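You operate a simulated robot arm through the tools that you are given. There is no shell and no other tool. Be economical: measure what you need, move in short steps, check, and stop when the job is done.

You run a simulated two-armed robot. Do the job below in one go: nothing can be reset, and whatever is moved stays where it is left.

JOB
Soap the green brush and scrub the cream tray clean, holding it still.
Fine: brush back, tray left on the rack to drain. Set down upright: green scrubbing brush. What is to be rubbed or washed off counts as gone when no trace of it is left.
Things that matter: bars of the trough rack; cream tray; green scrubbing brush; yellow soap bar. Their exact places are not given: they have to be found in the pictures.

It is judged by the outcome, as a careful person would: the job done as asked, and still so three seconds after it is handed in. It fails if anything else is knocked over, pushed out of place, dropped, spilled or broken.

ROBOT AND FRAMES
Two 7-joint arms with two-finger parallel grippers on one trunk, on a base that drives. Base frame: it is fixed to the floor where the robot stands at the start and does not move with it; the origin is under the middle of the robot, x ahead of it, y to its left, z up. Readings come in cm, rad, newtons and seconds.
The left shoulder is at the start at [7, 13.3, 122.6], the right one opposite. With the tool pointing down near the work surface each hand reaches from about 10 to 64 cm from the robot's upright axis, wherever it stands, measured 20 degrees to its own side. Places, roughly: bars of the trough rack [60, -120, 90]; green scrubbing brush (9x4x9 cm) [60, -20, 90]; yellow soap bar [80, -20, 90]. Payload 1.57 kg a hand.
The tool frame of a hand sits at the grasp point between the pads (the TCP): z along the fingers, y along the line on which they close. The tips reach 3 cm beyond it. Largest opening 8 cm; finger width 1.7, thickness 1.2; the body of the gripper, 4 by 8.2 cm, starts 8 cm behind the TCP.
Orientation is that of the tool frame in the base frame, as a unit quaternion [x, y, z, w]. With the fingers straight down and closing along the base's y, the tool's x points along the base's -x, its y along +y and its z along -z.

CONTROLS
- The arms move only by the tool arm_command. It takes "left_increments", "right_increments" or both (then of equal length, played together; a hand with none holds still); each is a list of rows, each a list of 7 numbers: the shift along the tool's x, y, z in units of 50 mm (1.0 is 50 mm), then the turn, a rotation vector about the tool's x, y, z in units of 6 degrees (1.0 is 6 degrees), then the opening, from 0 (shut) to 1 (fully open). In form: [[dx, dy, dz, rx, ry, rz, fingers], ...]. A call has 1 to 8 rows; each row shifts and turns the commanded pose from where the row before left it, along the tool's axes as they then stand. A call with a number of a shift or a turn outside -1 to 1 is refused whole. Rows are played at 5 a second. More than 5 cm and 0.15 rad between two rows, or a gripper value outside its range, and nothing of the call is played. A pose out of reach is approached as far as the arm can. The call stops where the force on the tool passes 40 N (or 10 N more than at its start, if that is more) or the arm is blocked; 0.2 s more then pass. Each finger travels about 15.3 cm/s and halts on what it meets, pressing with about 26 N; the grip force reading is that of the motor and also rises with nothing between the fingers. The clock runs only during rows and for 0.2 s after the last one: add rows that do not move to give the fingers time. The reply holds the time, the measured pose of the TCP, the force on the tool along the base axes, the opening and the grip force, in the units named above and with some noise, with the torque about the TCP (base axes, N m) and any sound that the robot's microphone picked up.
- Cameras (640 x 400 px; columns grow to the right, rows downward): "scene" is now at [13.87, -1.87, 144.09]; the picture's right is [-0.37, -0.93, 0.00], its down [-0.56, 0.22, -0.80] and it looks along [0.74, -0.29, -0.60] (base axes); focal length 277 px, centre (320, 200). "left" rides on the left gripper at [7.2, 0.7, -12.2] in its tool frame; the picture's right is [-0.09, 1.00, 0.00], its down [-0.84, -0.08, -0.54] and it looks along [-0.54, -0.05, 0.84] (tool axes); focal length 238 px, centre (320, 200). "right" rides on the right gripper at [7.2, -0.7, -12.2] in its tool frame; the picture's right is [0.09, 1.00, 0.00], its down [-0.84, 0.08, -0.54] and it looks along [-0.54, 0.05, 0.84] (tool axes); focal length 238 px, centre (320, 200).
- camera(camera): a new picture of that camera. The clock stands still meanwhile.
- move_column(by): slides the trunk up (or, below 0, down) by that many cm; the arms and the scene camera ride with it, the base frame stays. It gives what a move gives, with no picture.
- roll_base(legs): drives the robot by 1 to 6 legs, each [ahead, left, turn to the left] in cm, cm and rad, along the robot's own axes; the way and the turn of a leg run together, so that a leg with both is an arc; at most 150 cm and 3.142 rad a leg. The arms and the cameras ride along, it lands a little off, and it stops where it bumps. It gives what a move gives.
- pan_tilt(pan, tilt): turns the head with the scene camera to pan (to the left, within 1.501 rad either way) and tilt (down, from -0.506 to 1.204), counted from straight ahead of the robot. It gives what a move gives.
- point_at(camera, pixels): for up to 12 pixels [column, row] of the newest picture of that camera ("zoom" is the newest enlarged one), the place [x, y, z] in the base frame of the surface seen there, good to about 0.3 cm, but the place of the scene camera against the robot may be out by one fixed shift of up to 2.5 cm in any direction. The clock stands still meanwhile.
- close_up(camera, box): a new picture of the part [left, top, right, bottom] of that camera's present view, enlarged. The clock stands still meanwhile.
- sign_off(): hands the job in; it is judged then, once.

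Go step by step. Measure first, check grasps and placings, and put right what went wrong. The budget is 80 turns and 78 pictures, counting those below and the enlarged ones. Unless the task says otherwise, let go and move clear before handing in, and close with one line.

The tools are called after "Request:" by a JSON object that holds its "fn" and its "kwargs". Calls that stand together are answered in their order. arm_command: Moves the arms, as the interface text tells. Its arguments: {"type":"object","properties":{"left_increments":{"type":"array"},"right_increments":{"type":"array"}},"required":[]} The other tools are called the same way: move_column (by) slides the trunk up or down; roll_base (legs) drives the base; pan_tilt (pan, tilt) turns the head that bears the scene camera; camera (camera) takes a picture; point_at (camera, pixels) gives the place of the surface under pixels of a picture; close_up (camera, box) takes an enlarged picture of a part of a camera's view; sign_off () hands the job in.

At the start:

```text
time_s: 0.0
left_tcp_pos: [44.9, 3.04, 128.35]
left_tcp_rot: [0.001, 1.0, 0.0, 0.0]
left_force: [0.3, -0.6, 0.5]
left_torque: [0.03, -0.01, -0.04]
left_gripper_width: 8.01
left_gripper_force: 0.1
right_tcp_pos: [37.45, -36.53, 127.4]
right_tcp_rot: [0.0, 1.0, 0.001, 0.0]
right_force: [-0.4, 0.3, -0.6]
right_torque: [-0.01, -0.05, 0.03]
right_gripper_width: 8.01
right_gripper_force: 0.0
trunk travel left (down, up): [-80.0, 14.0]
robot x, y, heading: [0.35, -0.03, -0.003]
head pan, tilt: [-0.379, 0.646]
```

scene: 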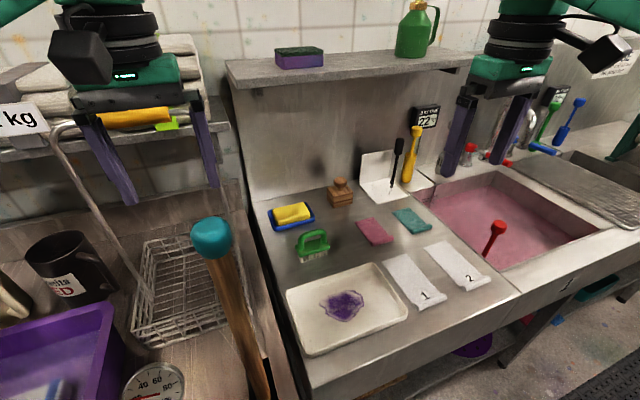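
right: 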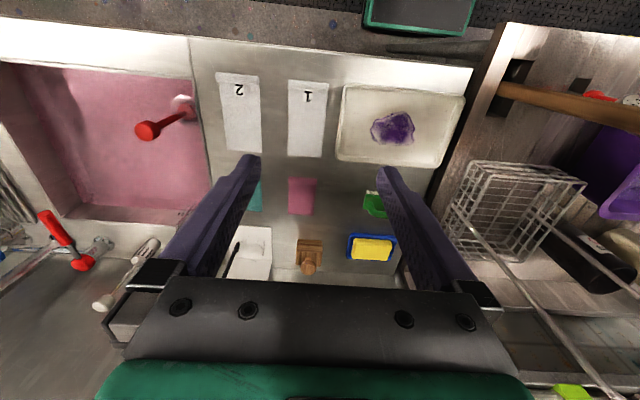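
left: 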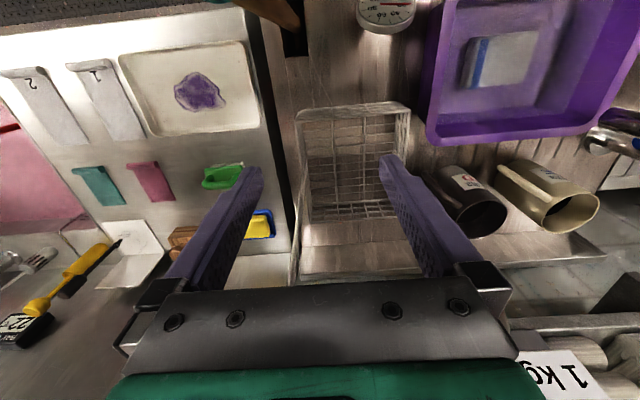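

The scene shows the tray with a purple stain near (345,305), the green brush at (313,245), the soap in a blue dish at (292,213), and a possible trough rack at (590,180). I'll measure these first.

Request:
{"fn": "point_at", "kwargs": {"camera": "scene", "pixels": [[287, 297], [372, 264], [408, 315], [312, 357], [345, 305], [311, 236], [303, 258], [328, 251], [291, 213], [272, 226], [590, 180], [520, 290]]}}

Request:
{"fn": "point_at", "kwargs": {"camera": "right", "pixels": [[344, 86], [464, 96], [440, 166], [337, 158], [390, 128], [372, 204], [372, 250], [350, 260], [300, 120], [240, 110], [200, 120], [305, 195]]}}

Request:
{"fn": "close_up", "kwargs": {"camera": "scene", "box": [240, 180, 440, 370]}}

Request:
{"fn": "pan_tilt", "kwargs": {"pan": -1.1, "tilt": 0.6}}

Request:
{"fn": "camera", "kwargs": {"camera": "scene"}}

```text
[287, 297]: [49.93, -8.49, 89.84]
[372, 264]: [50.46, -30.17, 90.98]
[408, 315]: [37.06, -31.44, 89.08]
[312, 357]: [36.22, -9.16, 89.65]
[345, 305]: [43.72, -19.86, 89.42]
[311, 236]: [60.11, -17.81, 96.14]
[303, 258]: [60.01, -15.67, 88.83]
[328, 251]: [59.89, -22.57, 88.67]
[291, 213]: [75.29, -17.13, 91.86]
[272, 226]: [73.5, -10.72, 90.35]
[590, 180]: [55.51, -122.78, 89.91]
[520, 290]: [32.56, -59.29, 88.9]
```

```text
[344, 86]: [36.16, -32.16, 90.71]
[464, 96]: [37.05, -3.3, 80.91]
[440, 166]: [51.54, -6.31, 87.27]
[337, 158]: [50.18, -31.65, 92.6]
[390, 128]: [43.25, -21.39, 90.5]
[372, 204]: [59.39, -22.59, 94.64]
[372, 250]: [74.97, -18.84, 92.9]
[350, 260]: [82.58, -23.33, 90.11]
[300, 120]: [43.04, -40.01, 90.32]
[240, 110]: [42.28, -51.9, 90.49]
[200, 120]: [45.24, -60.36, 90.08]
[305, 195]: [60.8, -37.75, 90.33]
```

```text
2.11 times, centred on (340, 275) of scene
```

zoom: 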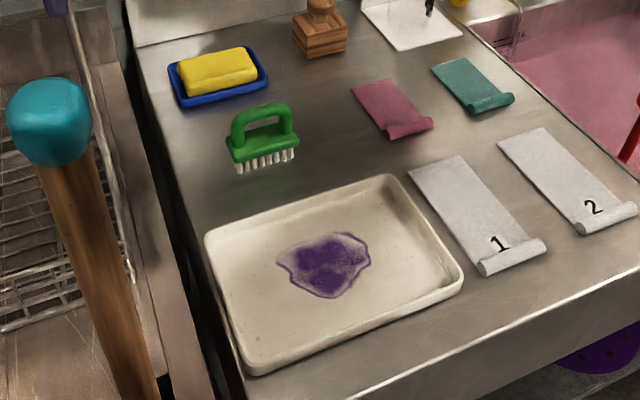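

```text
time_s: 1.1
left_tcp_pos: [44.84, 2.97, 128.33]
left_tcp_rot: [0.0, 1.0, 0.0, 0.0]
left_force: [-0.4, -0.6, -0.1]
left_torque: [0.01, 0.01, 0.0]
left_gripper_width: 7.99
left_gripper_force: 0.0
right_tcp_pos: [37.46, -36.46, 127.52]
right_tcp_rot: [0.0, 1.0, 0.0, 0.0]
right_force: [0.0, 0.3, 0.9]
right_torque: [-0.01, 0.0, -0.02]
right_gripper_width: 8.01
right_gripper_force: 0.0
trunk travel left (down, up): [-80.0, 14.0]
robot x, y, heading: [-0.25, -0.13, 0.001]
head pan, tilt: [-1.1, 0.6]
```

```text
73 pictures are left
```

scene: 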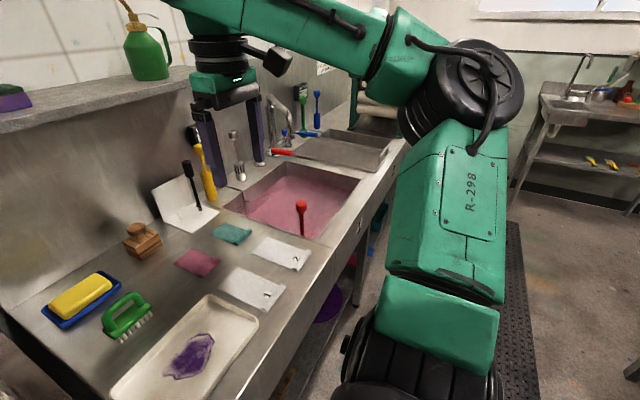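

The right-hand camera puts the stain at about (43.3,-21.4,90.5), so scene readings need a shift of about [-0.4,-1.6,+1.0]. Next I'll look at the rack and at the floor in front of the robot.

Request:
{"fn": "close_up", "kwargs": {"camera": "scene", "box": [200, 80, 420, 218]}}

Request:
{"fn": "pan_tilt", "kwargs": {"pan": 0.0, "tilt": 1.2}}

Request:
{"fn": "camera", "kwargs": {"camera": "scene"}}

```text
2.90 times, centred on (310, 149) of scene
```

zoom: 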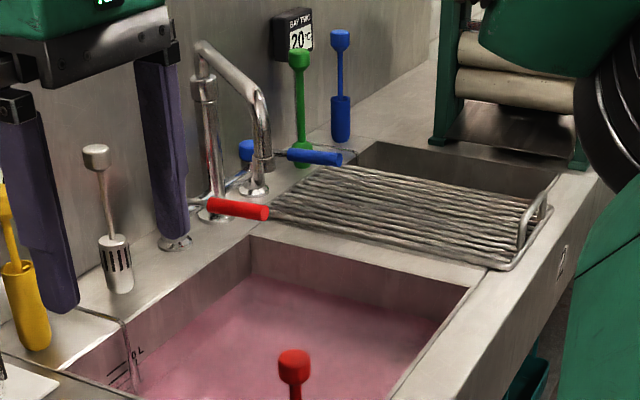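

```text
time_s: 2.4
left_tcp_pos: [44.81, 2.94, 128.45]
left_tcp_rot: [0.0, 1.0, 0.0, 0.0]
left_force: [0.4, -0.1, 0.5]
left_torque: [0.0, 0.0, -0.03]
left_gripper_width: 7.96
left_gripper_force: 0.1
right_tcp_pos: [37.46, -36.53, 127.3]
right_tcp_rot: [0.0, 1.0, -0.001, -0.001]
right_force: [0.2, -0.1, 0.4]
right_torque: [-0.01, 0.02, 0.04]
right_gripper_width: 8.0
right_gripper_force: 0.1
trunk travel left (down, up): [-80.0, 14.0]
robot x, y, heading: [-0.32, 0.07, 0.001]
head pan, tilt: [0.0, 1.201]
```

```text
71 pictures are left
```

scene: 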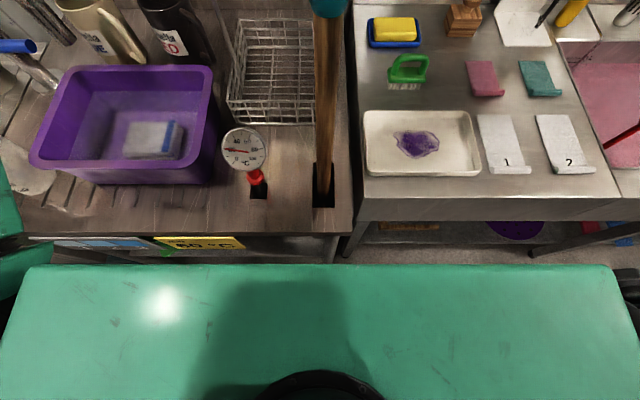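

The rack is a set of bars beside the sink, and the robot's green front is at row ~268. I'll measure the gap to the counter.

Request:
{"fn": "point_at", "kwargs": {"camera": "scene", "pixels": [[320, 272], [320, 380], [480, 217], [340, 234], [480, 245], [410, 57], [392, 84], [417, 84], [366, 112], [480, 172], [368, 174], [473, 112]]}}

Request:
{"fn": "close_up", "kwargs": {"camera": "scene", "box": [350, 0, 490, 100]}}

```text
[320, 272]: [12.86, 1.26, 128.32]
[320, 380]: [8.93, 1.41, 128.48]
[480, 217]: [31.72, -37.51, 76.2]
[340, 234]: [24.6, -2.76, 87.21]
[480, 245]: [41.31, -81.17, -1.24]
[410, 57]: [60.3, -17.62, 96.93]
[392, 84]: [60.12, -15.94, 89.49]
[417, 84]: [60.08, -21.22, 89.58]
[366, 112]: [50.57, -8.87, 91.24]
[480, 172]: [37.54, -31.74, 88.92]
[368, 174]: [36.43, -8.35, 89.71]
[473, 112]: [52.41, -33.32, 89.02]
```

```text
4.00 times, centred on (420, 50) of scene
```

zoom: 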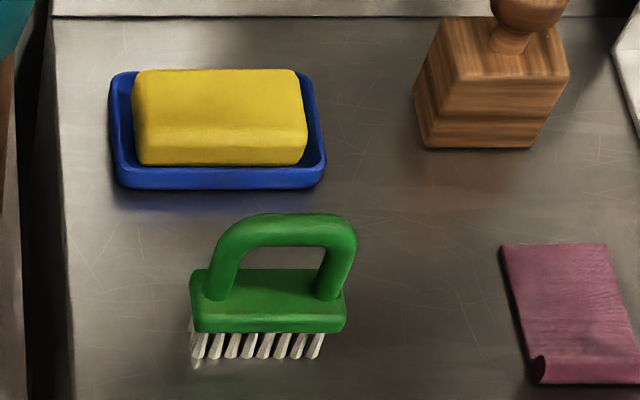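

The counter edge is at x≈32 on the right and 25 on the left, and the soap at x≈75 is out of reach. I'll drive forward carefully in two legs.

Request:
{"fn": "roll_base", "kwargs": {"legs": [[8, 0, 0]]}}

```text
time_s: 3.5
left_tcp_pos: [49.67, 2.14, 128.18]
left_tcp_rot: [0.014, 1.0, 0.0, -0.003]
left_force: [-0.1, 1.9, -1.9]
left_torque: [-0.11, 0.04, 0.02]
left_gripper_width: 8.0
left_gripper_force: 0.1
right_tcp_pos: [40.88, -36.95, 127.17]
right_tcp_rot: [0.015, 1.0, -0.001, -0.003]
right_force: [1.7, 0.8, -0.8]
right_torque: [-0.1, 0.22, -0.01]
right_gripper_width: 7.98
right_gripper_force: 0.0
trunk travel left (down, up): [-80.0, 14.0]
robot x, y, heading: [4.22, 0.91, -0.031]
head pan, tilt: [0.0, 1.201]
```

The base bumped at x≈4.2, probably against the wooden counter at the left (x≈25). I'll back off, shift right to clear it and go forward at the steel counter.

Request:
{"fn": "roll_base", "kwargs": {"legs": [[-3, 0, 0.03], [0, -28, 0], [7, 0, 0]]}}

```text
time_s: 6.5
left_tcp_pos: [51.98, -24.41, 128.71]
left_tcp_rot: [0.0, 1.0, -0.001, 0.003]
left_force: [-0.7, 0.1, 0.0]
left_torque: [-0.02, -0.03, -0.02]
left_gripper_width: 8.01
left_gripper_force: 0.0
right_tcp_pos: [44.74, -63.89, 127.69]
right_tcp_rot: [0.0, 1.0, -0.001, 0.004]
right_force: [-0.8, 1.5, -0.3]
right_torque: [-0.03, -0.1, -0.02]
right_gripper_width: 7.97
right_gripper_force: 0.0
trunk travel left (down, up): [-80.0, 14.0]
robot x, y, heading: [8.09, -27.36, -0.003]
head pan, tilt: [0.0, 1.201]
```

It got through to x=8.1 with no bump, so I'll take a little more.

Request:
{"fn": "roll_base", "kwargs": {"legs": [[4, 0, 0]]}}

Request:
{"fn": "pan_tilt", "kwargs": {"pan": 0.1, "tilt": 0.9}}

Request:
{"fn": "camera", "kwargs": {"camera": "scene"}}

Request:
{"fn": "camera", "kwargs": {"camera": "left"}}

```text
time_s: 7.5
left_tcp_pos: [56.99, -24.54, 128.25]
left_tcp_rot: [0.0, 1.0, -0.001, -0.002]
left_force: [-0.3, 0.0, -1.0]
left_torque: [-0.03, 0.05, 0.02]
left_gripper_width: 8.02
left_gripper_force: 0.1
right_tcp_pos: [49.62, -63.97, 127.29]
right_tcp_rot: [-0.001, 1.0, -0.001, -0.001]
right_force: [-0.1, -0.3, -0.3]
right_torque: [0.02, 0.02, 0.02]
right_gripper_width: 8.0
right_gripper_force: 0.0
trunk travel left (down, up): [-80.0, 14.0]
robot x, y, heading: [11.84, -27.99, 0.002]
head pan, tilt: [0.0, 1.201]
stopped in leg 1: the robot was blocked; the commanded pose is now the measured one
```

```text
time_s: 8.3
left_tcp_pos: [56.81, -24.6, 128.43]
left_tcp_rot: [-0.001, 1.0, 0.0, 0.0]
left_force: [-0.9, -1.2, 0.2]
left_torque: [-0.02, 0.01, 0.0]
left_gripper_width: 7.98
left_gripper_force: 0.1
right_tcp_pos: [49.43, -63.94, 127.36]
right_tcp_rot: [-0.001, 1.0, 0.0, 0.0]
right_force: [-0.2, -0.1, -0.4]
right_torque: [-0.01, -0.05, 0.0]
right_gripper_width: 8.0
right_gripper_force: 0.1
trunk travel left (down, up): [-80.0, 14.0]
robot x, y, heading: [12.1, -27.72, 0.002]
head pan, tilt: [0.099, 0.901]
```

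```text
69 pictures are left
```

scene: 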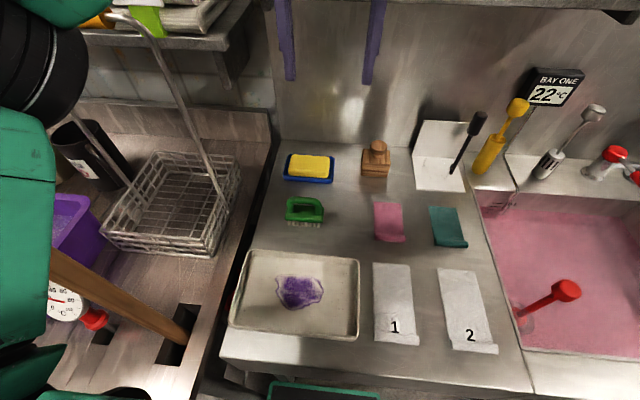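

```text
68 pictures are left
```

left: 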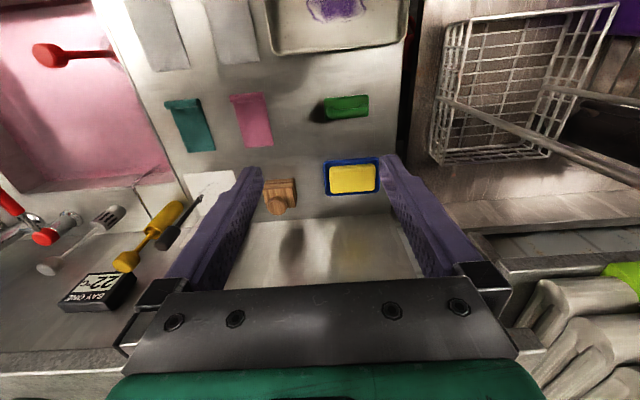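

The robot is now at x=12 and touching the counter, which leaves the soap 63 cm ahead. I'll measure the brush (346,105) and soap (352,178) from the left-hand camera.

Request:
{"fn": "point_at", "kwargs": {"camera": "left", "pixels": [[326, 102], [345, 98], [366, 98], [345, 112], [366, 114], [332, 168], [374, 166], [332, 190], [374, 188], [330, 140], [300, 130], [352, 178]]}}

Request:
{"fn": "close_up", "kwargs": {"camera": "left", "box": [300, 75, 400, 210]}}

Request:
{"fn": "close_up", "kwargs": {"camera": "scene", "box": [260, 140, 350, 240]}}

```text
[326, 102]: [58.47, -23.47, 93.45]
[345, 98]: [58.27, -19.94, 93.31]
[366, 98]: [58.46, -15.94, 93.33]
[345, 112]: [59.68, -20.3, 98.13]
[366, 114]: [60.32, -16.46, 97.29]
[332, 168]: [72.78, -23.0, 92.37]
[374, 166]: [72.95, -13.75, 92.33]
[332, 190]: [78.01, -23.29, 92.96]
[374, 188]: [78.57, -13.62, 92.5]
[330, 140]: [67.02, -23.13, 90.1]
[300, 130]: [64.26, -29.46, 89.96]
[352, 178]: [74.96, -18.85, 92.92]
```

```text
2.96 times, centred on (350, 142) of left
```

zoom: 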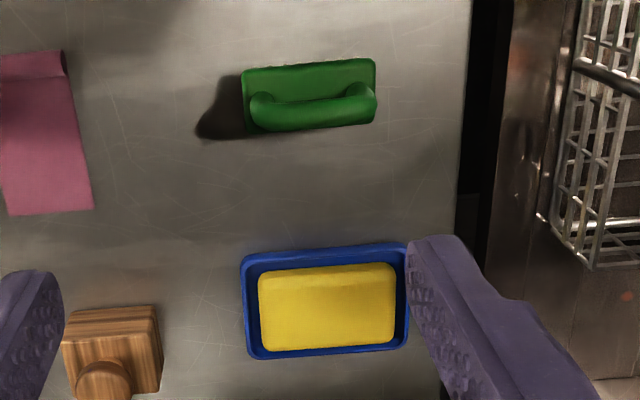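

```text
4.00 times, centred on (305, 190) of scene
```

zoom: 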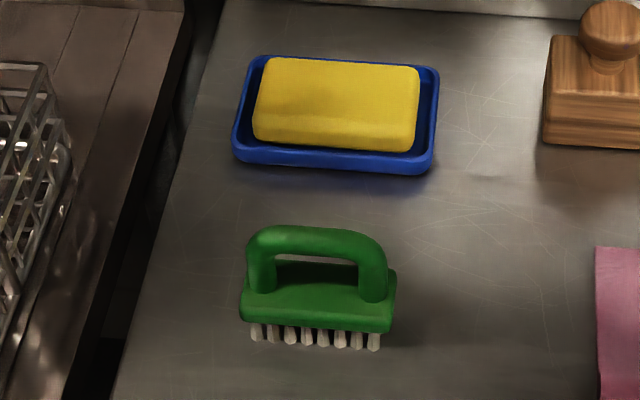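

The brush handle bar is around (60.2,-19.8), top z≈98.5, and its plate top is at 93.4. The soap top is at z≈93, x 72.7–78, y −23..−13.7. I'll yaw the left hand by 90° so it closes along x.

Request:
{"fn": "arm_command", "kwargs": {"left_increments": [[0, 0, 0, 0, 0, 1, 1], [0, 0, 0, 0, 0, 1, 1], [0, 0, 0, 0, 0, 1, 1], [0, 0, 0, 0, 0, 1, 1], [0, 0, 0, 0, 0, 1, 1], [0, 0, 0, 0, 0, 1, 1], [0, 0, 0, 0, 0, 1, 1], [0, 0, 0, 0, 0, 1, 1]]}}

Request:
{"fn": "arm_command", "kwargs": {"left_increments": [[0, 0, 0, 0, 0, 1, 1], [0, 0, 0, 0, 0, 1, 1], [0, 0, 0, 0, 0, 1, 1], [0, 0, 0, 0, 0, 1, 1], [0, 0, 0, 0, 0, 1, 1], [0, 0, 0, 0, 0, 1, 1], [0, 0, 0, 0, 0, 1, 1], [0, 0, 0, 0, 0, 0, 1]]}}

```text
time_s: 10.1
left_tcp_pos: [56.73, -24.48, 128.49]
left_tcp_rot: [0.407, 0.913, 0.0, 0.0]
left_force: [0.5, 0.6, -1.4]
left_torque: [0.04, -0.02, 0.01]
left_gripper_width: 8.01
left_gripper_force: 0.0
right_tcp_pos: [49.36, -63.99, 127.46]
right_tcp_rot: [-0.001, 1.0, 0.001, 0.0]
right_force: [-0.8, 0.3, -0.1]
right_torque: [-0.02, 0.03, 0.0]
right_gripper_width: 8.0
right_gripper_force: 0.0
trunk travel left (down, up): [-80.0, 14.0]
robot x, y, heading: [12.11, -27.26, -0.001]
head pan, tilt: [0.099, 0.901]
```

```text
time_s: 11.9
left_tcp_pos: [56.71, -24.53, 128.45]
left_tcp_rot: [0.707, 0.707, -0.001, 0.0]
left_force: [-0.1, 0.6, 0.0]
left_torque: [-0.01, 0.01, -0.01]
left_gripper_width: 8.01
left_gripper_force: 0.0
right_tcp_pos: [49.41, -64.12, 127.47]
right_tcp_rot: [0.0, 1.0, -0.001, 0.001]
right_force: [-0.2, -0.5, 1.3]
right_torque: [0.02, -0.01, 0.02]
right_gripper_width: 7.99
right_gripper_force: 0.1
trunk travel left (down, up): [-80.0, 14.0]
robot x, y, heading: [11.55, -27.4, 0.002]
head pan, tilt: [0.099, 0.901]
```

The yaw worked. I'll go above the handle, stop at z≈106 and check.

Request:
{"fn": "arm_command", "kwargs": {"left_increments": [[0.94, 0.69, 0, 0, 0, 0, 1], [0, 0, 0.9, 0, 0, 0, 1], [0, 0, 0.9, 0, 0, 0, 1], [0, 0, 0.9, 0, 0, 0, 1], [0, 0, 0.9, 0, 0, 0, 1], [0, 0, 0.8, 0, 0, 0, 1], [0, 0, 0, 0, 0, 0, 1]]}}

Request:
{"fn": "camera", "kwargs": {"camera": "left"}}

Request:
{"fn": "camera", "kwargs": {"camera": "scene"}}

```text
refused: row 1 steps farther than a row can; nothing moved
```

```text
65 pictures are left
```

left: 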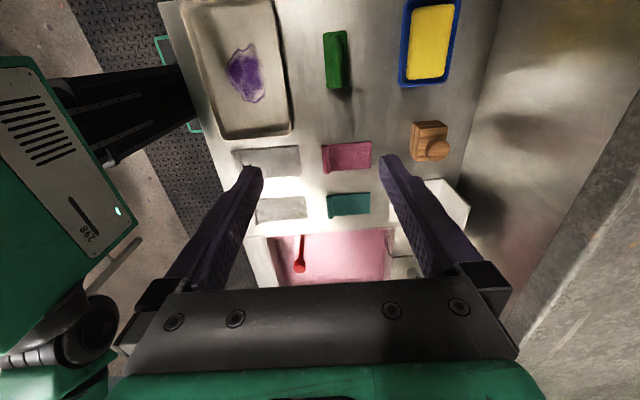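

```text
64 pictures are left
```

scene: 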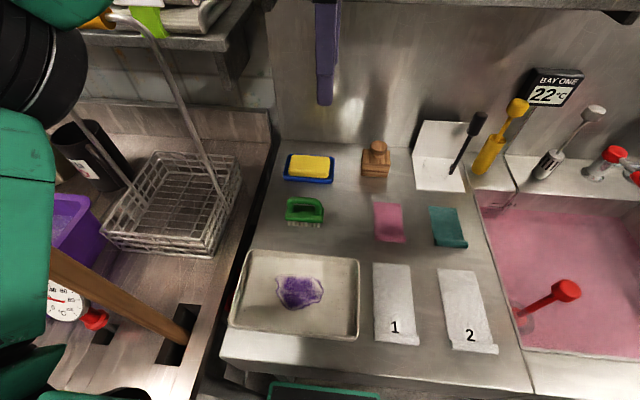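

A row was too long and nothing moved. The left view shows the brush at (335,60) and the shelf edge at right, so I'll measure those and the tray.

Request:
{"fn": "point_at", "kwargs": {"camera": "left", "pixels": [[337, 33], [337, 86], [342, 60], [328, 60], [560, 330], [630, 120], [188, 6], [278, 10], [290, 128], [225, 136], [246, 48], [246, 102]]}}

Request:
{"fn": "close_up", "kwargs": {"camera": "left", "box": [170, 0, 370, 140]}}

Request:
{"fn": "arm_command", "kwargs": {"left_increments": [[0.47, 0.35, 0, 0, 0, 0, 1], [0.47, 0.34, 0, 0, 0, 0, 1], [0, 0, 0.9, 0, 0, 0, 1], [0, 0, 0.9, 0, 0, 0, 1], [0, 0, 0.9, 0, 0, 0, 1], [0, 0, 0.9, 0, 0, 0, 1], [0, 0, 0.8, 0, 0, 0, 1], [0, 0, 0, 0, 0, 0, 1]]}}

Request:
{"fn": "camera", "kwargs": {"camera": "left"}}

```text
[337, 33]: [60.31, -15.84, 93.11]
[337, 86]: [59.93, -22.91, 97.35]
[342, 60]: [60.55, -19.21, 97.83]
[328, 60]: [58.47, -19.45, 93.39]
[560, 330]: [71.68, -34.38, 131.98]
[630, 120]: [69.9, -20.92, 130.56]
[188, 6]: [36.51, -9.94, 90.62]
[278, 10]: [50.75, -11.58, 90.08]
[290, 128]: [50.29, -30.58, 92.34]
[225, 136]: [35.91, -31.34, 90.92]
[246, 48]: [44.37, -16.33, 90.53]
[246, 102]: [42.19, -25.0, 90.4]
```

```text
2.86 times, centred on (270, 70) of left
```

zoom: 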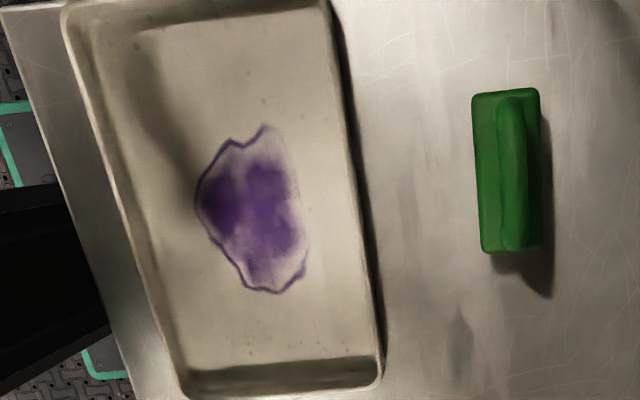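

```text
time_s: 13.7
left_tcp_pos: [60.62, -21.03, 106.68]
left_tcp_rot: [0.708, 0.706, 0.003, -0.005]
left_force: [-1.2, -0.8, 0.4]
left_torque: [-0.05, 0.0, 0.06]
left_gripper_width: 7.98
left_gripper_force: 0.0
right_tcp_pos: [49.67, -65.57, 126.89]
right_tcp_rot: [0.0, 1.0, 0.006, -0.002]
right_force: [-0.8, 0.8, -0.2]
right_torque: [0.02, -0.02, -0.01]
right_gripper_width: 7.98
right_gripper_force: 0.1
trunk travel left (down, up): [-80.0, 14.0]
robot x, y, heading: [11.92, -27.61, -0.001]
head pan, tilt: [0.099, 0.901]
```

```text
62 pictures are left
```

left: 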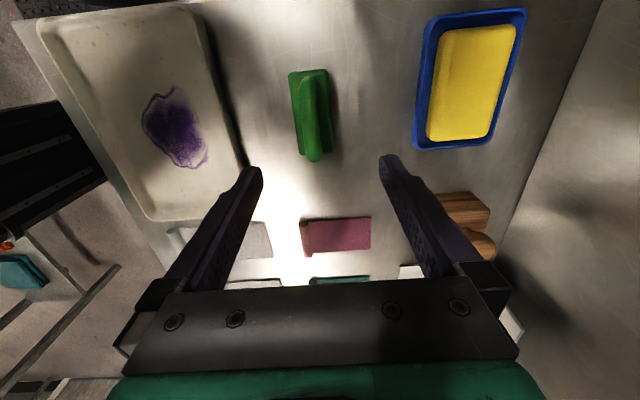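

The hand is above the brush, which shows at (312,115). The shelf is near x≥70, z≈131, so at the soap I'd have to tilt the hand toward the robot. I'll measure the shelf and the brush again.

Request:
{"fn": "point_at", "kwargs": {"camera": "left", "pixels": [[309, 72], [313, 160], [316, 80], [316, 115], [303, 115], [295, 155], [293, 75], [470, 80], [440, 130], [513, 30], [500, 150], [560, 100]]}}

Request:
{"fn": "camera", "kwargs": {"camera": "scene"}}

Request:
{"fn": "point_at", "kwargs": {"camera": "scene", "pixels": [[560, 3], [450, 3], [620, 12], [304, 205], [304, 199], [310, 165]]}}

```text
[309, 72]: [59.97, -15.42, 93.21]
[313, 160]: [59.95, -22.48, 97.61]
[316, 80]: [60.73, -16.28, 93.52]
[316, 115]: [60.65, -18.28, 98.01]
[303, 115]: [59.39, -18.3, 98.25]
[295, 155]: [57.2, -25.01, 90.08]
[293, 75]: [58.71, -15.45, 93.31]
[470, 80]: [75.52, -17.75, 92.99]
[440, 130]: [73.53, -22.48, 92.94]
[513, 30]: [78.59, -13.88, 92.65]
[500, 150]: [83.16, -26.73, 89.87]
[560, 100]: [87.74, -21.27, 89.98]
```

```text
61 pictures are left
```

scene: 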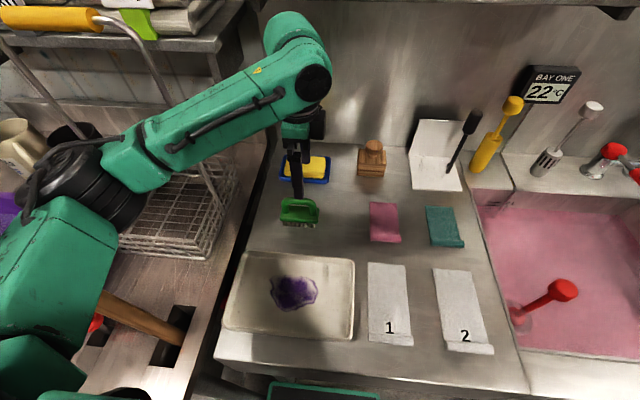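

```text
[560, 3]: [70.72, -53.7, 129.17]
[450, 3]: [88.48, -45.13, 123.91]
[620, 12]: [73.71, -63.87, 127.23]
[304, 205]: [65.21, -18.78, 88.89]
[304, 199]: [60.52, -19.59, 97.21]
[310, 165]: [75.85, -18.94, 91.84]
```

The shelf spans x>70 at z≈130, so I'll tilt the hand 36° with the fingers pointing forward. That way one finger passes through the handle arch. Bar centre ≈ (59.9,−19.7,97.6).

Request:
{"fn": "arm_command", "kwargs": {"left_increments": [[0, 0, 0, -1, 0, 0, 0.42], [0, 0, 0, -1, 0, 0, 0.42], [0, 0, 0, -1, 0, 0, 0.42], [0, 0, 0, -1, 0, 0, 0.42], [0, 0, 0, -1, 0, 0, 0.42], [0, 0, 0, -1, 0, 0, 0.42], [0.13, -0.59, -0.17, 0, 0, 0, 0.42], [0.14, -0.59, -0.17, 0, 0, 0, 0.42]]}}

Request:
{"fn": "camera", "kwargs": {"camera": "left"}}

Request:
{"fn": "camera", "kwargs": {"camera": "scene"}}

```text
time_s: 15.7
left_tcp_pos: [57.99, -22.57, 103.38]
left_tcp_rot: [0.681, 0.67, 0.213, 0.204]
left_force: [-0.7, -0.4, -1.3]
left_torque: [-0.01, 0.02, -0.03]
left_gripper_width: 3.36
left_gripper_force: 0.1
right_tcp_pos: [53.54, -67.7, 124.68]
right_tcp_rot: [0.0, 1.0, 0.012, -0.02]
right_force: [-0.5, 0.9, 0.6]
right_torque: [-0.09, -0.02, 0.0]
right_gripper_width: 7.99
right_gripper_force: 0.0
trunk travel left (down, up): [-80.0, 14.0]
robot x, y, heading: [11.76, -27.9, 0.003]
head pan, tilt: [0.099, 0.901]
stopped in row 8 (left hand): the arm was blocked; the commanded pose is now the measured one
```

```text
60 pictures are left
```

left: 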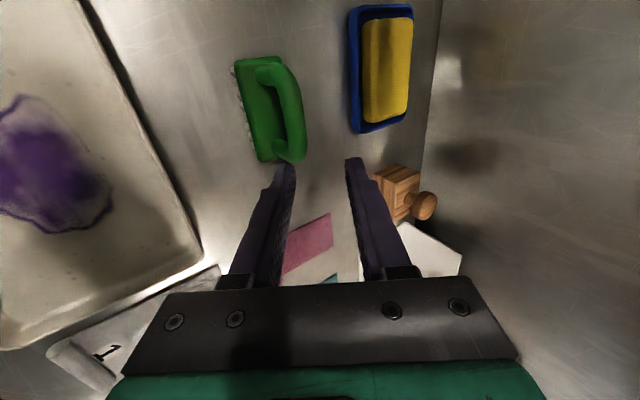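

```text
59 pictures are left
```

scene: 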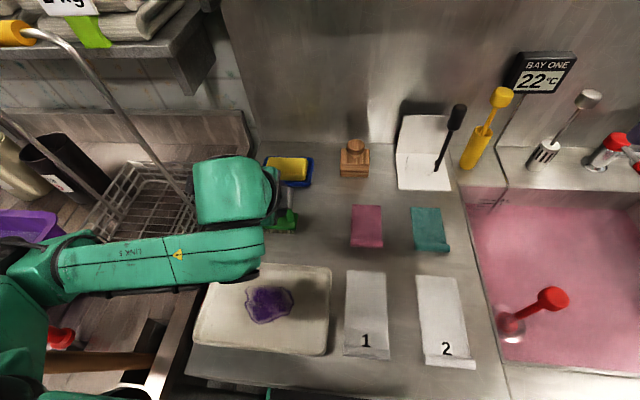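

The arm is blocked: the right hand and the scene view both shifted, so the left elbow is pressing on something to the left. I'll look there before moving.

Request:
{"fn": "pan_tilt", "kwargs": {"pan": 0.9, "tilt": 0.9}}

Request:
{"fn": "camera", "kwargs": {"camera": "scene"}}

```text
time_s: 16.9
left_tcp_pos: [58.26, -21.89, 103.42]
left_tcp_rot: [0.68, 0.673, 0.213, 0.198]
left_force: [-0.7, 0.4, 0.7]
left_torque: [0.01, 0.0, 0.01]
left_gripper_width: 3.35
left_gripper_force: 0.1
right_tcp_pos: [53.86, -67.26, 125.02]
right_tcp_rot: [-0.001, 1.0, 0.012, -0.021]
right_force: [1.0, 0.6, -0.7]
right_torque: [0.0, 0.0, 0.0]
right_gripper_width: 7.97
right_gripper_force: 0.0
trunk travel left (down, up): [-80.0, 14.0]
robot x, y, heading: [11.69, -27.98, 0.002]
head pan, tilt: [0.901, 0.901]
```

```text
58 pictures are left
```

scene: 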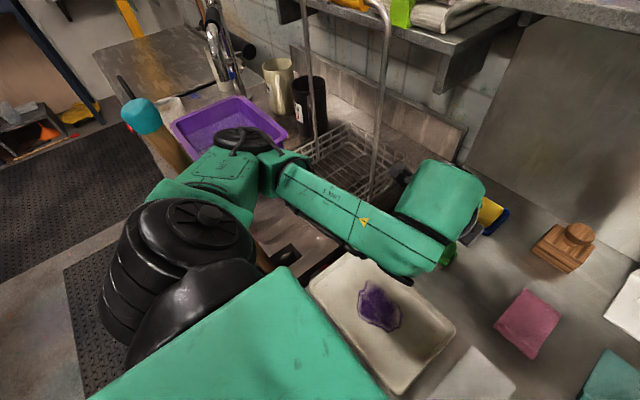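

The elbow at (240,170) rests near the stick with the teal head. I'll measure the stick and elbow.

Request:
{"fn": "point_at", "kwargs": {"camera": "scene", "pixels": [[142, 112], [172, 150], [265, 262], [285, 256], [240, 175], [275, 180], [380, 180], [300, 195], [385, 30], [220, 135], [410, 270], [345, 160]]}}

Request:
{"fn": "close_up", "kwargs": {"camera": "scene", "box": [100, 80, 460, 305]}}

```text
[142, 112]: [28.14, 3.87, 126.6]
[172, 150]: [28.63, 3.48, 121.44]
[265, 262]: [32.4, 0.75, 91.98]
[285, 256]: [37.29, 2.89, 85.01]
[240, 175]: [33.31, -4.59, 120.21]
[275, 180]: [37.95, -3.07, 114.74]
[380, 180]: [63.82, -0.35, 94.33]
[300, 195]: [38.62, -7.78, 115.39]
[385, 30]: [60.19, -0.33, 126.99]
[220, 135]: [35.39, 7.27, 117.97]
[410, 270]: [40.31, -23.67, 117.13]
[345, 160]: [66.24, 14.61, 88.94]
```

```text
1.78 times, centred on (280, 192) of scene
```

zoom: 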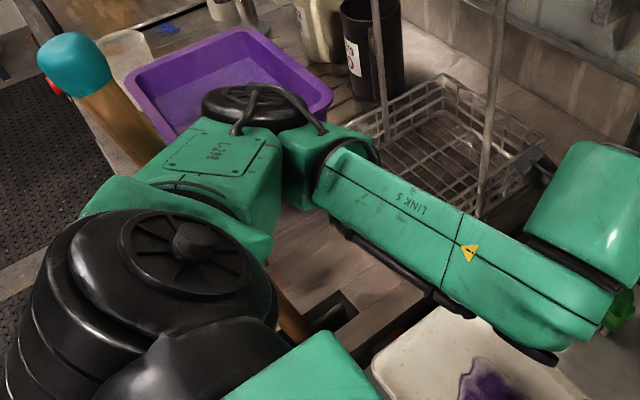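

The upper arm is pushing the stick back and left, and the reaction is tipping the robot. I'll reverse those moves now to free it, and later work from further right.

Request:
{"fn": "arm_command", "kwargs": {"left_increments": [[-0.1, 0.5, 0.15, 0, 0, 0, 0.42], [0, 0.5, -0.1, 0, 0, 0, 0.42], [0, 0, 0, 1, 0, 0, 0.42], [0, 0, 0, 1, 0, 0, 0.42], [0, 0, 0, 1, 0, 0, 0.42], [0, 0, 0, 1, 0, 0, 0.42], [0, 0, -0.5, 1, 0, 0, 0.42], [0, 0, -0.7, 1, 0, 0, 0.42]]}}

Request:
{"fn": "arm_command", "kwargs": {"left_increments": [[0, 0, -0.9, 0, 0, 0, 0.42], [0, 0, -0.9, 0, 0, 0, 0.42], [0, 0, -0.9, 0, 0, 0, 0.42], [0, 0, -0.9, 0, 0, 0, 0.42], [0, 0, 0, 0, 0, 0, 0.42]]}}

Request:
{"fn": "camera", "kwargs": {"camera": "scene"}}

```text
time_s: 18.7
left_tcp_pos: [57.64, -18.38, 113.2]
left_tcp_rot: [0.71, 0.705, -0.005, 0.006]
left_force: [-0.7, -0.7, 0.1]
left_torque: [0.0, -0.03, 0.03]
left_gripper_width: 3.38
left_gripper_force: 0.0
right_tcp_pos: [49.68, -62.84, 127.49]
right_tcp_rot: [0.0, 1.0, -0.005, -0.002]
right_force: [0.0, -0.4, -0.5]
right_torque: [0.01, 0.03, -0.03]
right_gripper_width: 8.02
right_gripper_force: 0.0
trunk travel left (down, up): [-80.0, 14.0]
robot x, y, heading: [11.72, -27.49, 0.003]
head pan, tilt: [0.901, 0.901]
```

```text
time_s: 19.9
left_tcp_pos: [57.36, -17.88, 131.35]
left_tcp_rot: [0.71, 0.704, -0.006, 0.008]
left_force: [0.3, 0.0, 0.2]
left_torque: [0.0, 0.01, 0.0]
left_gripper_width: 3.37
left_gripper_force: 0.1
right_tcp_pos: [49.24, -62.51, 127.78]
right_tcp_rot: [-0.001, 1.0, -0.008, -0.001]
right_force: [-0.1, 0.2, -0.1]
right_torque: [-0.01, 0.0, -0.01]
right_gripper_width: 8.01
right_gripper_force: 0.0
trunk travel left (down, up): [-80.0, 14.0]
robot x, y, heading: [11.92, -27.92, 0.006]
head pan, tilt: [0.901, 0.901]
```

```text
56 pictures are left
```

scene: 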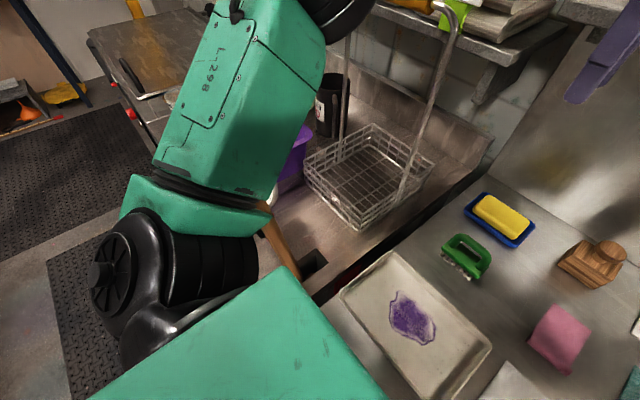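

The stick's base shows at (290,260), with the upper arm on the near side of it, so driving right should separate them. I'll move right and slightly back.

Request:
{"fn": "roll_base", "kwargs": {"legs": [[-1, -10, 0], [-2, -13, 0]]}}

Request:
{"fn": "camera", "kwargs": {"camera": "scene"}}

```text
time_s: 21.9
left_tcp_pos: [54.29, -41.2, 131.25]
left_tcp_rot: [0.712, 0.702, -0.005, 0.008]
left_force: [-0.3, -0.1, -0.3]
left_torque: [-0.01, 0.03, 0.0]
left_gripper_width: 3.39
left_gripper_force: 0.1
right_tcp_pos: [46.19, -85.65, 127.82]
right_tcp_rot: [0.002, 1.0, -0.008, 0.0]
right_force: [0.9, 1.0, 0.3]
right_torque: [-0.02, 0.0, -0.03]
right_gripper_width: 8.0
right_gripper_force: 0.1
trunk travel left (down, up): [-80.0, 14.0]
robot x, y, heading: [9.04, -50.75, -0.004]
head pan, tilt: [0.901, 0.901]
```

```text
55 pictures are left
```

scene: 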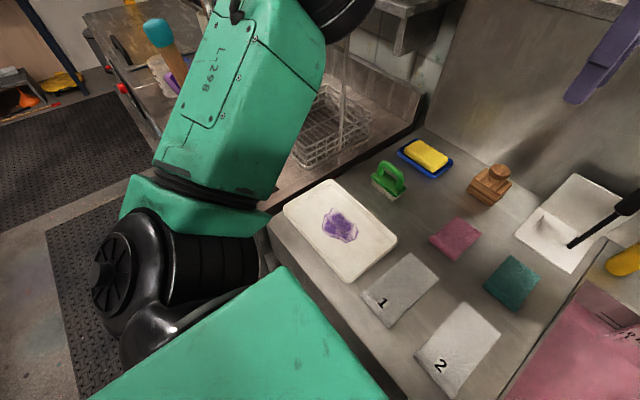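

The hand offsets come from the pose reset at the block, so the robot isn't leaning now. I'll check that the teal-headed stick still stands as it did.

Request:
{"fn": "arm_command", "kwargs": {"left_increments": [[-0.9, 0, 0, 0, 0, 0, 0.42], [-0.9, 0, 0, 0, 0, 0, 0.42]]}}

Request:
{"fn": "pan_tilt", "kwargs": {"pan": 0.7, "tilt": 0.6}}

Request:
{"fn": "camera", "kwargs": {"camera": "scene"}}

```text
time_s: 22.5
left_tcp_pos: [54.36, -50.57, 131.45]
left_tcp_rot: [0.711, 0.703, -0.004, 0.008]
left_force: [0.4, -0.7, -0.1]
left_torque: [0.07, 0.01, -0.01]
left_gripper_width: 3.34
left_gripper_force: 0.1
right_tcp_pos: [46.14, -86.01, 127.65]
right_tcp_rot: [0.001, 1.0, -0.006, -0.001]
right_force: [0.1, 0.3, 0.3]
right_torque: [0.04, 0.0, 0.0]
right_gripper_width: 7.99
right_gripper_force: 0.0
trunk travel left (down, up): [-80.0, 14.0]
robot x, y, heading: [8.66, -50.44, -0.007]
head pan, tilt: [0.901, 0.901]
```

```text
time_s: 23.3
left_tcp_pos: [54.32, -50.13, 131.29]
left_tcp_rot: [0.712, 0.703, -0.006, 0.009]
left_force: [-1.1, 0.0, -0.8]
left_torque: [0.02, -0.02, 0.02]
left_gripper_width: 3.37
left_gripper_force: 0.1
right_tcp_pos: [46.05, -85.86, 127.72]
right_tcp_rot: [0.002, 1.0, -0.008, -0.001]
right_force: [0.4, -0.2, -0.2]
right_torque: [-0.02, 0.0, -0.01]
right_gripper_width: 7.99
right_gripper_force: 0.0
trunk travel left (down, up): [-80.0, 14.0]
robot x, y, heading: [8.71, -50.88, -0.002]
head pan, tilt: [0.7, 0.6]
```

```text
54 pictures are left
```

scene: 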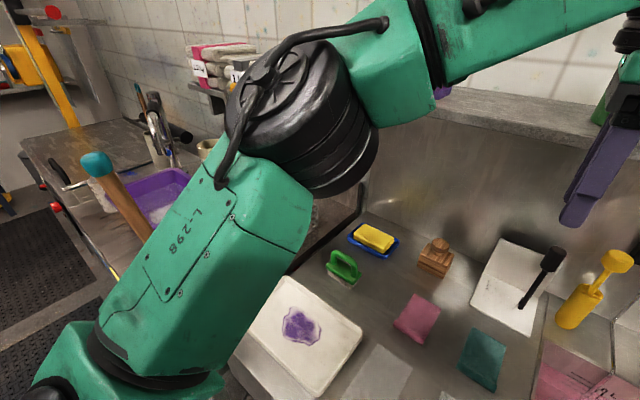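

The stick goes from (97,165) down to (148,232). I'll measure its lean.

Request:
{"fn": "point_at", "kwargs": {"camera": "scene", "pixels": [[97, 163], [112, 183], [125, 205], [142, 228], [300, 325], [280, 370], [375, 237], [343, 262]]}}

Request:
{"fn": "close_up", "kwargs": {"camera": "scene", "box": [40, 130, 200, 260]}}

```text
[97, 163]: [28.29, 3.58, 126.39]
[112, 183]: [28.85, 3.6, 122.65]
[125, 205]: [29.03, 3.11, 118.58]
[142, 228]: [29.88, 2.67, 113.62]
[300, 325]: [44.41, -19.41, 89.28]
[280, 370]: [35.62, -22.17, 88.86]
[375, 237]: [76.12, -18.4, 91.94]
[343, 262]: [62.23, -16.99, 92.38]
```

```text
3.08 times, centred on (120, 195) of scene
```

zoom: 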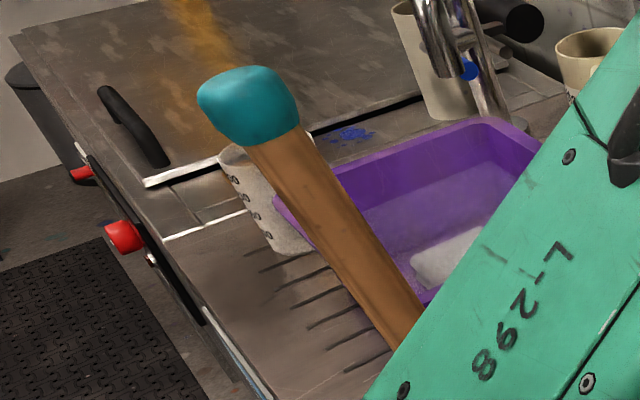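

The stick's head is at (28.3,3.6,126.4), but the first picture puts it at about (34,0.6), so my upper arm pushed it into a lean. I have to put it right, so I'll back off and turn left for a clear view.

Request:
{"fn": "roll_base", "kwargs": {"legs": [[-22, 0, 0], [0, 0, 0.6]]}}

Request:
{"fn": "pan_tilt", "kwargs": {"pan": 0.2, "tilt": 0.65}}

Request:
{"fn": "camera", "kwargs": {"camera": "scene"}}

```text
time_s: 26.6
left_tcp_pos: [23.84, -24.64, 131.3]
left_tcp_rot: [0.472, 0.881, -0.002, 0.01]
left_force: [-0.5, -1.1, -0.2]
left_torque: [0.02, 0.0, 0.01]
left_gripper_width: 3.36
left_gripper_force: 0.0
right_tcp_pos: [37.23, -58.64, 127.74]
right_tcp_rot: [-0.293, 0.956, -0.008, 0.002]
right_force: [-0.1, -0.5, 0.0]
right_torque: [0.0, -0.01, 0.0]
right_gripper_width: 8.0
right_gripper_force: 0.0
trunk travel left (down, up): [-80.0, 14.0]
robot x, y, heading: [-13.37, -50.51, 0.597]
head pan, tilt: [0.7, 0.6]
```

```text
time_s: 27.6
left_tcp_pos: [23.79, -24.59, 131.47]
left_tcp_rot: [0.473, 0.881, -0.002, 0.011]
left_force: [0.0, 0.6, 1.0]
left_torque: [0.02, 0.0, 0.0]
left_gripper_width: 3.36
left_gripper_force: 0.1
right_tcp_pos: [37.19, -58.54, 127.8]
right_tcp_rot: [-0.294, 0.956, -0.008, 0.001]
right_force: [0.3, 1.0, -1.0]
right_torque: [-0.03, 0.01, -0.01]
right_gripper_width: 8.0
right_gripper_force: 0.1
trunk travel left (down, up): [-80.0, 14.0]
robot x, y, heading: [-12.91, -51.06, 0.594]
head pan, tilt: [0.201, 0.649]
```

```text
52 pictures are left
```

scene: 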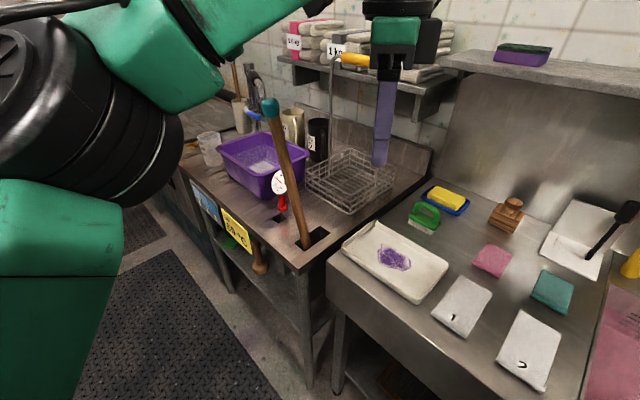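

The stick stands in a slot near (310,240) with its head at (268,108). I'll zoom in.

Request:
{"fn": "close_up", "kwargs": {"camera": "scene", "box": [220, 80, 380, 290]}}

Request:
{"fn": "point_at", "kwargs": {"camera": "scene", "pixels": [[268, 108], [276, 125], [285, 165], [295, 205], [304, 240], [318, 232], [325, 240], [258, 265], [283, 205], [279, 183]]}}

```text
1.90 times, centred on (300, 185) of scene
```

zoom: 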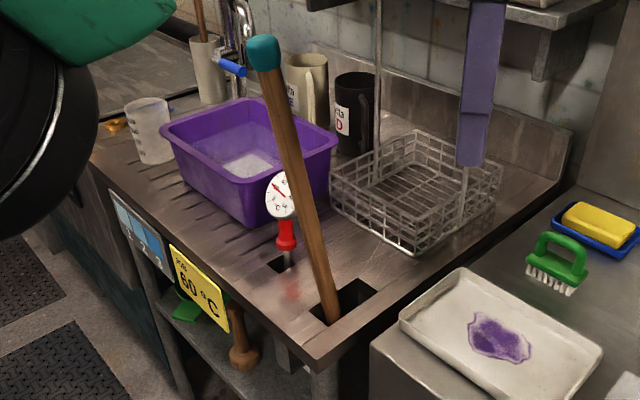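

```text
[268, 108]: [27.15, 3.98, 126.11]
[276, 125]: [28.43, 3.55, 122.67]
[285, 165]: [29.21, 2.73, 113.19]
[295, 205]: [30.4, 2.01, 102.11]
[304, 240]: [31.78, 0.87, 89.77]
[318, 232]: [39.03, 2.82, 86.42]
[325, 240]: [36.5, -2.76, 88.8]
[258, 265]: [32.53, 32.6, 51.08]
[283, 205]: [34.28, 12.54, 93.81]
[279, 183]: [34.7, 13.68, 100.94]
```

The stick leans about 8° in its slot, head at roughly (27.7,2.4,127) true, and it was vertical near (33.1,−1.1). I'll bring the left hand over its head, grip it and stand it up, starting by driving closer.

Request:
{"fn": "roll_base", "kwargs": {"legs": [[14, 0, 0]]}}

Request:
{"fn": "arm_command", "kwargs": {"left_increments": [[0.8, 0, -0.5, 0, 0, 0, 1], [0.8, 0, -0.5, 0, 0, 0, 1], [0.8, 0, -0.5, 0, 0, 0, 1], [0, 0, -0.3, 0, 0, 0, 1], [0, 0, 0, 0, 0, 0, 1]]}}

Request:
{"fn": "camera", "kwargs": {"camera": "left"}}

Request:
{"fn": "camera", "kwargs": {"camera": "scene"}}

```text
time_s: 28.9
left_tcp_pos: [35.32, -16.93, 131.39]
left_tcp_rot: [0.474, 0.881, -0.001, 0.009]
left_force: [-1.4, -0.2, 0.0]
left_torque: [0.01, -0.05, 0.01]
left_gripper_width: 3.38
left_gripper_force: 0.1
right_tcp_pos: [48.52, -50.9, 127.82]
right_tcp_rot: [-0.292, 0.956, -0.007, 0.003]
right_force: [0.5, -0.6, -0.2]
right_torque: [-0.01, -0.02, -0.01]
right_gripper_width: 7.99
right_gripper_force: 0.0
trunk travel left (down, up): [-80.0, 14.0]
robot x, y, heading: [-1.37, -42.61, 0.598]
head pan, tilt: [0.201, 0.649]
```

```text
time_s: 30.1
left_tcp_pos: [30.57, -9.23, 137.12]
left_tcp_rot: [0.474, 0.881, -0.001, 0.01]
left_force: [-0.5, 0.6, 0.0]
left_torque: [0.01, -0.04, 0.01]
left_gripper_width: 8.02
left_gripper_force: 0.1
left hand out of reach, approached as far as the arm can: row 3, 4
right_tcp_pos: [48.66, -50.81, 127.74]
right_tcp_rot: [-0.293, 0.956, -0.008, 0.003]
right_force: [-0.1, -0.6, 0.2]
right_torque: [-0.02, -0.05, 0.0]
right_gripper_width: 8.0
right_gripper_force: 0.1
trunk travel left (down, up): [-80.0, 14.0]
robot x, y, heading: [-1.47, -42.49, 0.591]
head pan, tilt: [0.201, 0.649]
```

```text
50 pictures are left
```

left: 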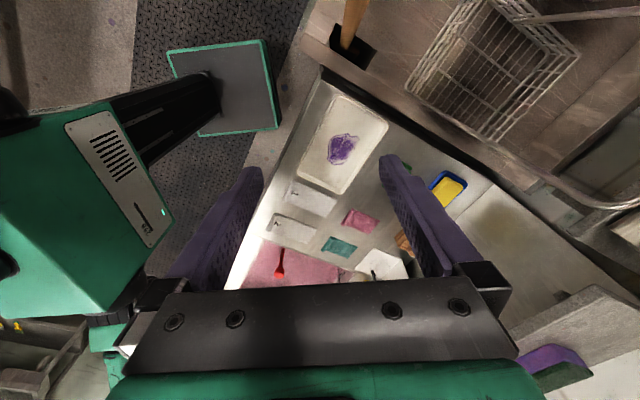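

```text
49 pictures are left
```

scene: 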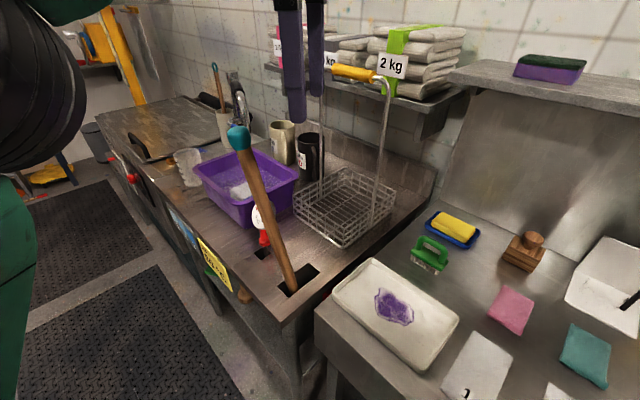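

The hand hit its reach limit at height, so I'll raise the trunk, which lifts the hands, and then go sideways over the head.

Request:
{"fn": "move_column", "kwargs": {"by": 10}}

Request:
{"fn": "arm_command", "kwargs": {"left_increments": [[0.8, 0, 0.4, 0, 0, 0, 1], [0.8, 0, 0.4, 0, 0, 0, 1], [0.8, 0, 0.4, 0, 0, 0, 1], [0, 0, 0, 0, 0, 0, 1]]}}

Request:
{"fn": "camera", "kwargs": {"camera": "scene"}}

```text
time_s: 31.4
left_tcp_pos: [30.68, -9.32, 146.83]
left_tcp_rot: [0.473, 0.881, -0.002, 0.01]
left_force: [-0.1, 0.0, 0.1]
left_torque: [-0.04, 0.01, 0.01]
left_gripper_width: 8.02
left_gripper_force: 0.3
right_tcp_pos: [48.81, -50.79, 137.85]
right_tcp_rot: [-0.292, 0.956, -0.008, 0.002]
right_force: [-0.4, 0.1, 0.0]
right_torque: [-0.02, -0.02, 0.02]
right_gripper_width: 8.02
right_gripper_force: 0.0
trunk travel left (down, up): [-90.0, 4.0]
robot x, y, heading: [-1.7, -42.47, 0.596]
head pan, tilt: [0.201, 0.649]
```

```text
time_s: 32.4
left_tcp_pos: [24.05, 0.52, 140.78]
left_tcp_rot: [0.473, 0.881, -0.002, 0.01]
left_force: [-0.3, 0.1, -0.3]
left_torque: [0.04, 0.0, 0.0]
left_gripper_width: 7.98
left_gripper_force: 0.1
right_tcp_pos: [48.94, -50.93, 137.74]
right_tcp_rot: [-0.293, 0.956, -0.007, 0.002]
right_force: [-0.1, 0.2, 0.9]
right_torque: [-0.01, -0.02, -0.01]
right_gripper_width: 8.03
right_gripper_force: 0.0
trunk travel left (down, up): [-90.0, 4.0]
robot x, y, heading: [-1.98, -42.68, 0.591]
head pan, tilt: [0.201, 0.649]
```

```text
48 pictures are left
```

scene: 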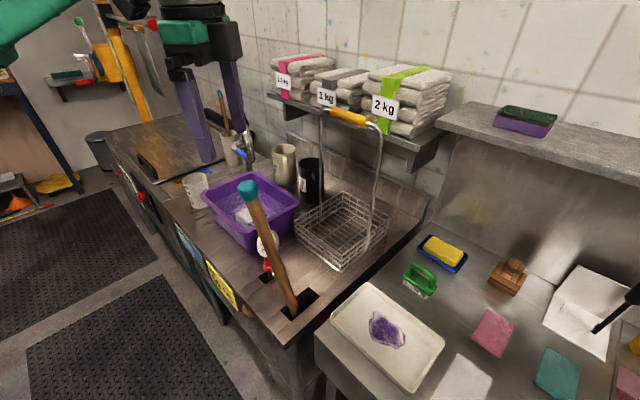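

I'll re-measure the head (248,188) and centre above it.

Request:
{"fn": "point_at", "kwargs": {"camera": "scene", "pixels": [[247, 184], [243, 192], [253, 190], [262, 220], [288, 295], [296, 310]]}}

Request:
{"fn": "arm_command", "kwargs": {"left_increments": [[-0.09, 0.82, 0, 0, 0, 0, 1], [0, 0, 0.6, 0, 0, 0, 1], [0, 0, 0.6, 0, 0, 0, 1], [0, 0, 0, 0, 0, 0, 1]]}}

Request:
{"fn": "camera", "kwargs": {"camera": "scene"}}

Request:
{"fn": "camera", "kwargs": {"camera": "left"}}

```text
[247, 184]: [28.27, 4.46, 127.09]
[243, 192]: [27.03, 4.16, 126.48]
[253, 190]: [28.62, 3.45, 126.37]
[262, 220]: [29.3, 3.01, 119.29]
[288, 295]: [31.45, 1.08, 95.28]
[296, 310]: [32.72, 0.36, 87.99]
```

```text
time_s: 33.4
left_tcp_pos: [27.95, 2.58, 134.8]
left_tcp_rot: [0.472, 0.881, -0.002, 0.009]
left_force: [-0.6, 0.2, -0.5]
left_torque: [0.01, 0.0, 0.0]
left_gripper_width: 8.01
left_gripper_force: 0.1
right_tcp_pos: [48.99, -50.74, 137.81]
right_tcp_rot: [-0.293, 0.956, -0.007, 0.003]
right_force: [-0.2, -0.2, -0.2]
right_torque: [0.02, 0.06, 0.0]
right_gripper_width: 7.99
right_gripper_force: 0.1
trunk travel left (down, up): [-90.0, 4.0]
robot x, y, heading: [-1.66, -43.08, 0.596]
head pan, tilt: [0.201, 0.649]
```

```text
47 pictures are left
```

scene: 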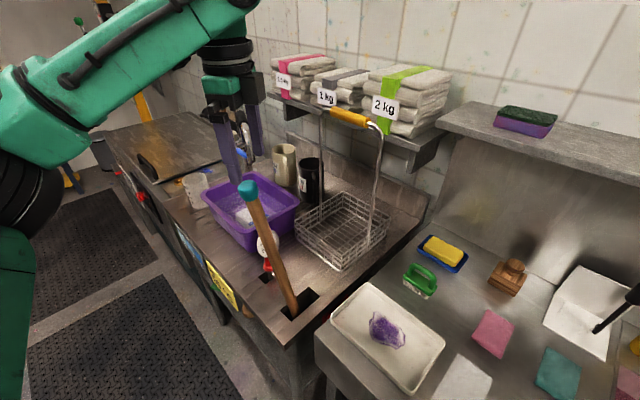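

```text
46 pictures are left
```

left: 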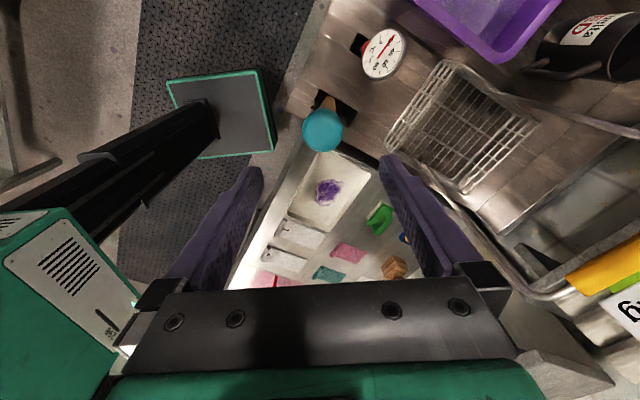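

The head is centred between the fingers at (322,130). I'll get its exact place from the hand camera.

Request:
{"fn": "point_at", "kwargs": {"camera": "left", "pixels": [[322, 130], [305, 130], [340, 130], [322, 112], [322, 148], [327, 100], [345, 108], [330, 92]]}}

Request:
{"fn": "close_up", "kwargs": {"camera": "left", "box": [270, 60, 390, 160]}}

```text
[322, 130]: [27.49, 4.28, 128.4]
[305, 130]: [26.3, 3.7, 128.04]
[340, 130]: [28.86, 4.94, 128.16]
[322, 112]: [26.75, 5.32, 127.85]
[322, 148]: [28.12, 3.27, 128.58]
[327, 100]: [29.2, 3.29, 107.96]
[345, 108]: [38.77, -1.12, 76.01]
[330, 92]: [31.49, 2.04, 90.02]
```

```text
4.00 times, centred on (330, 110) of left
```

zoom: 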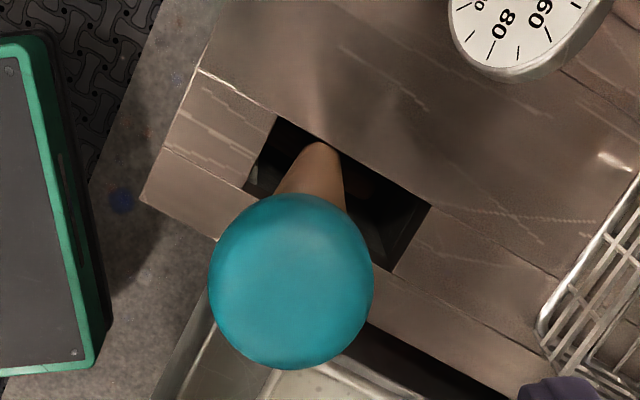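

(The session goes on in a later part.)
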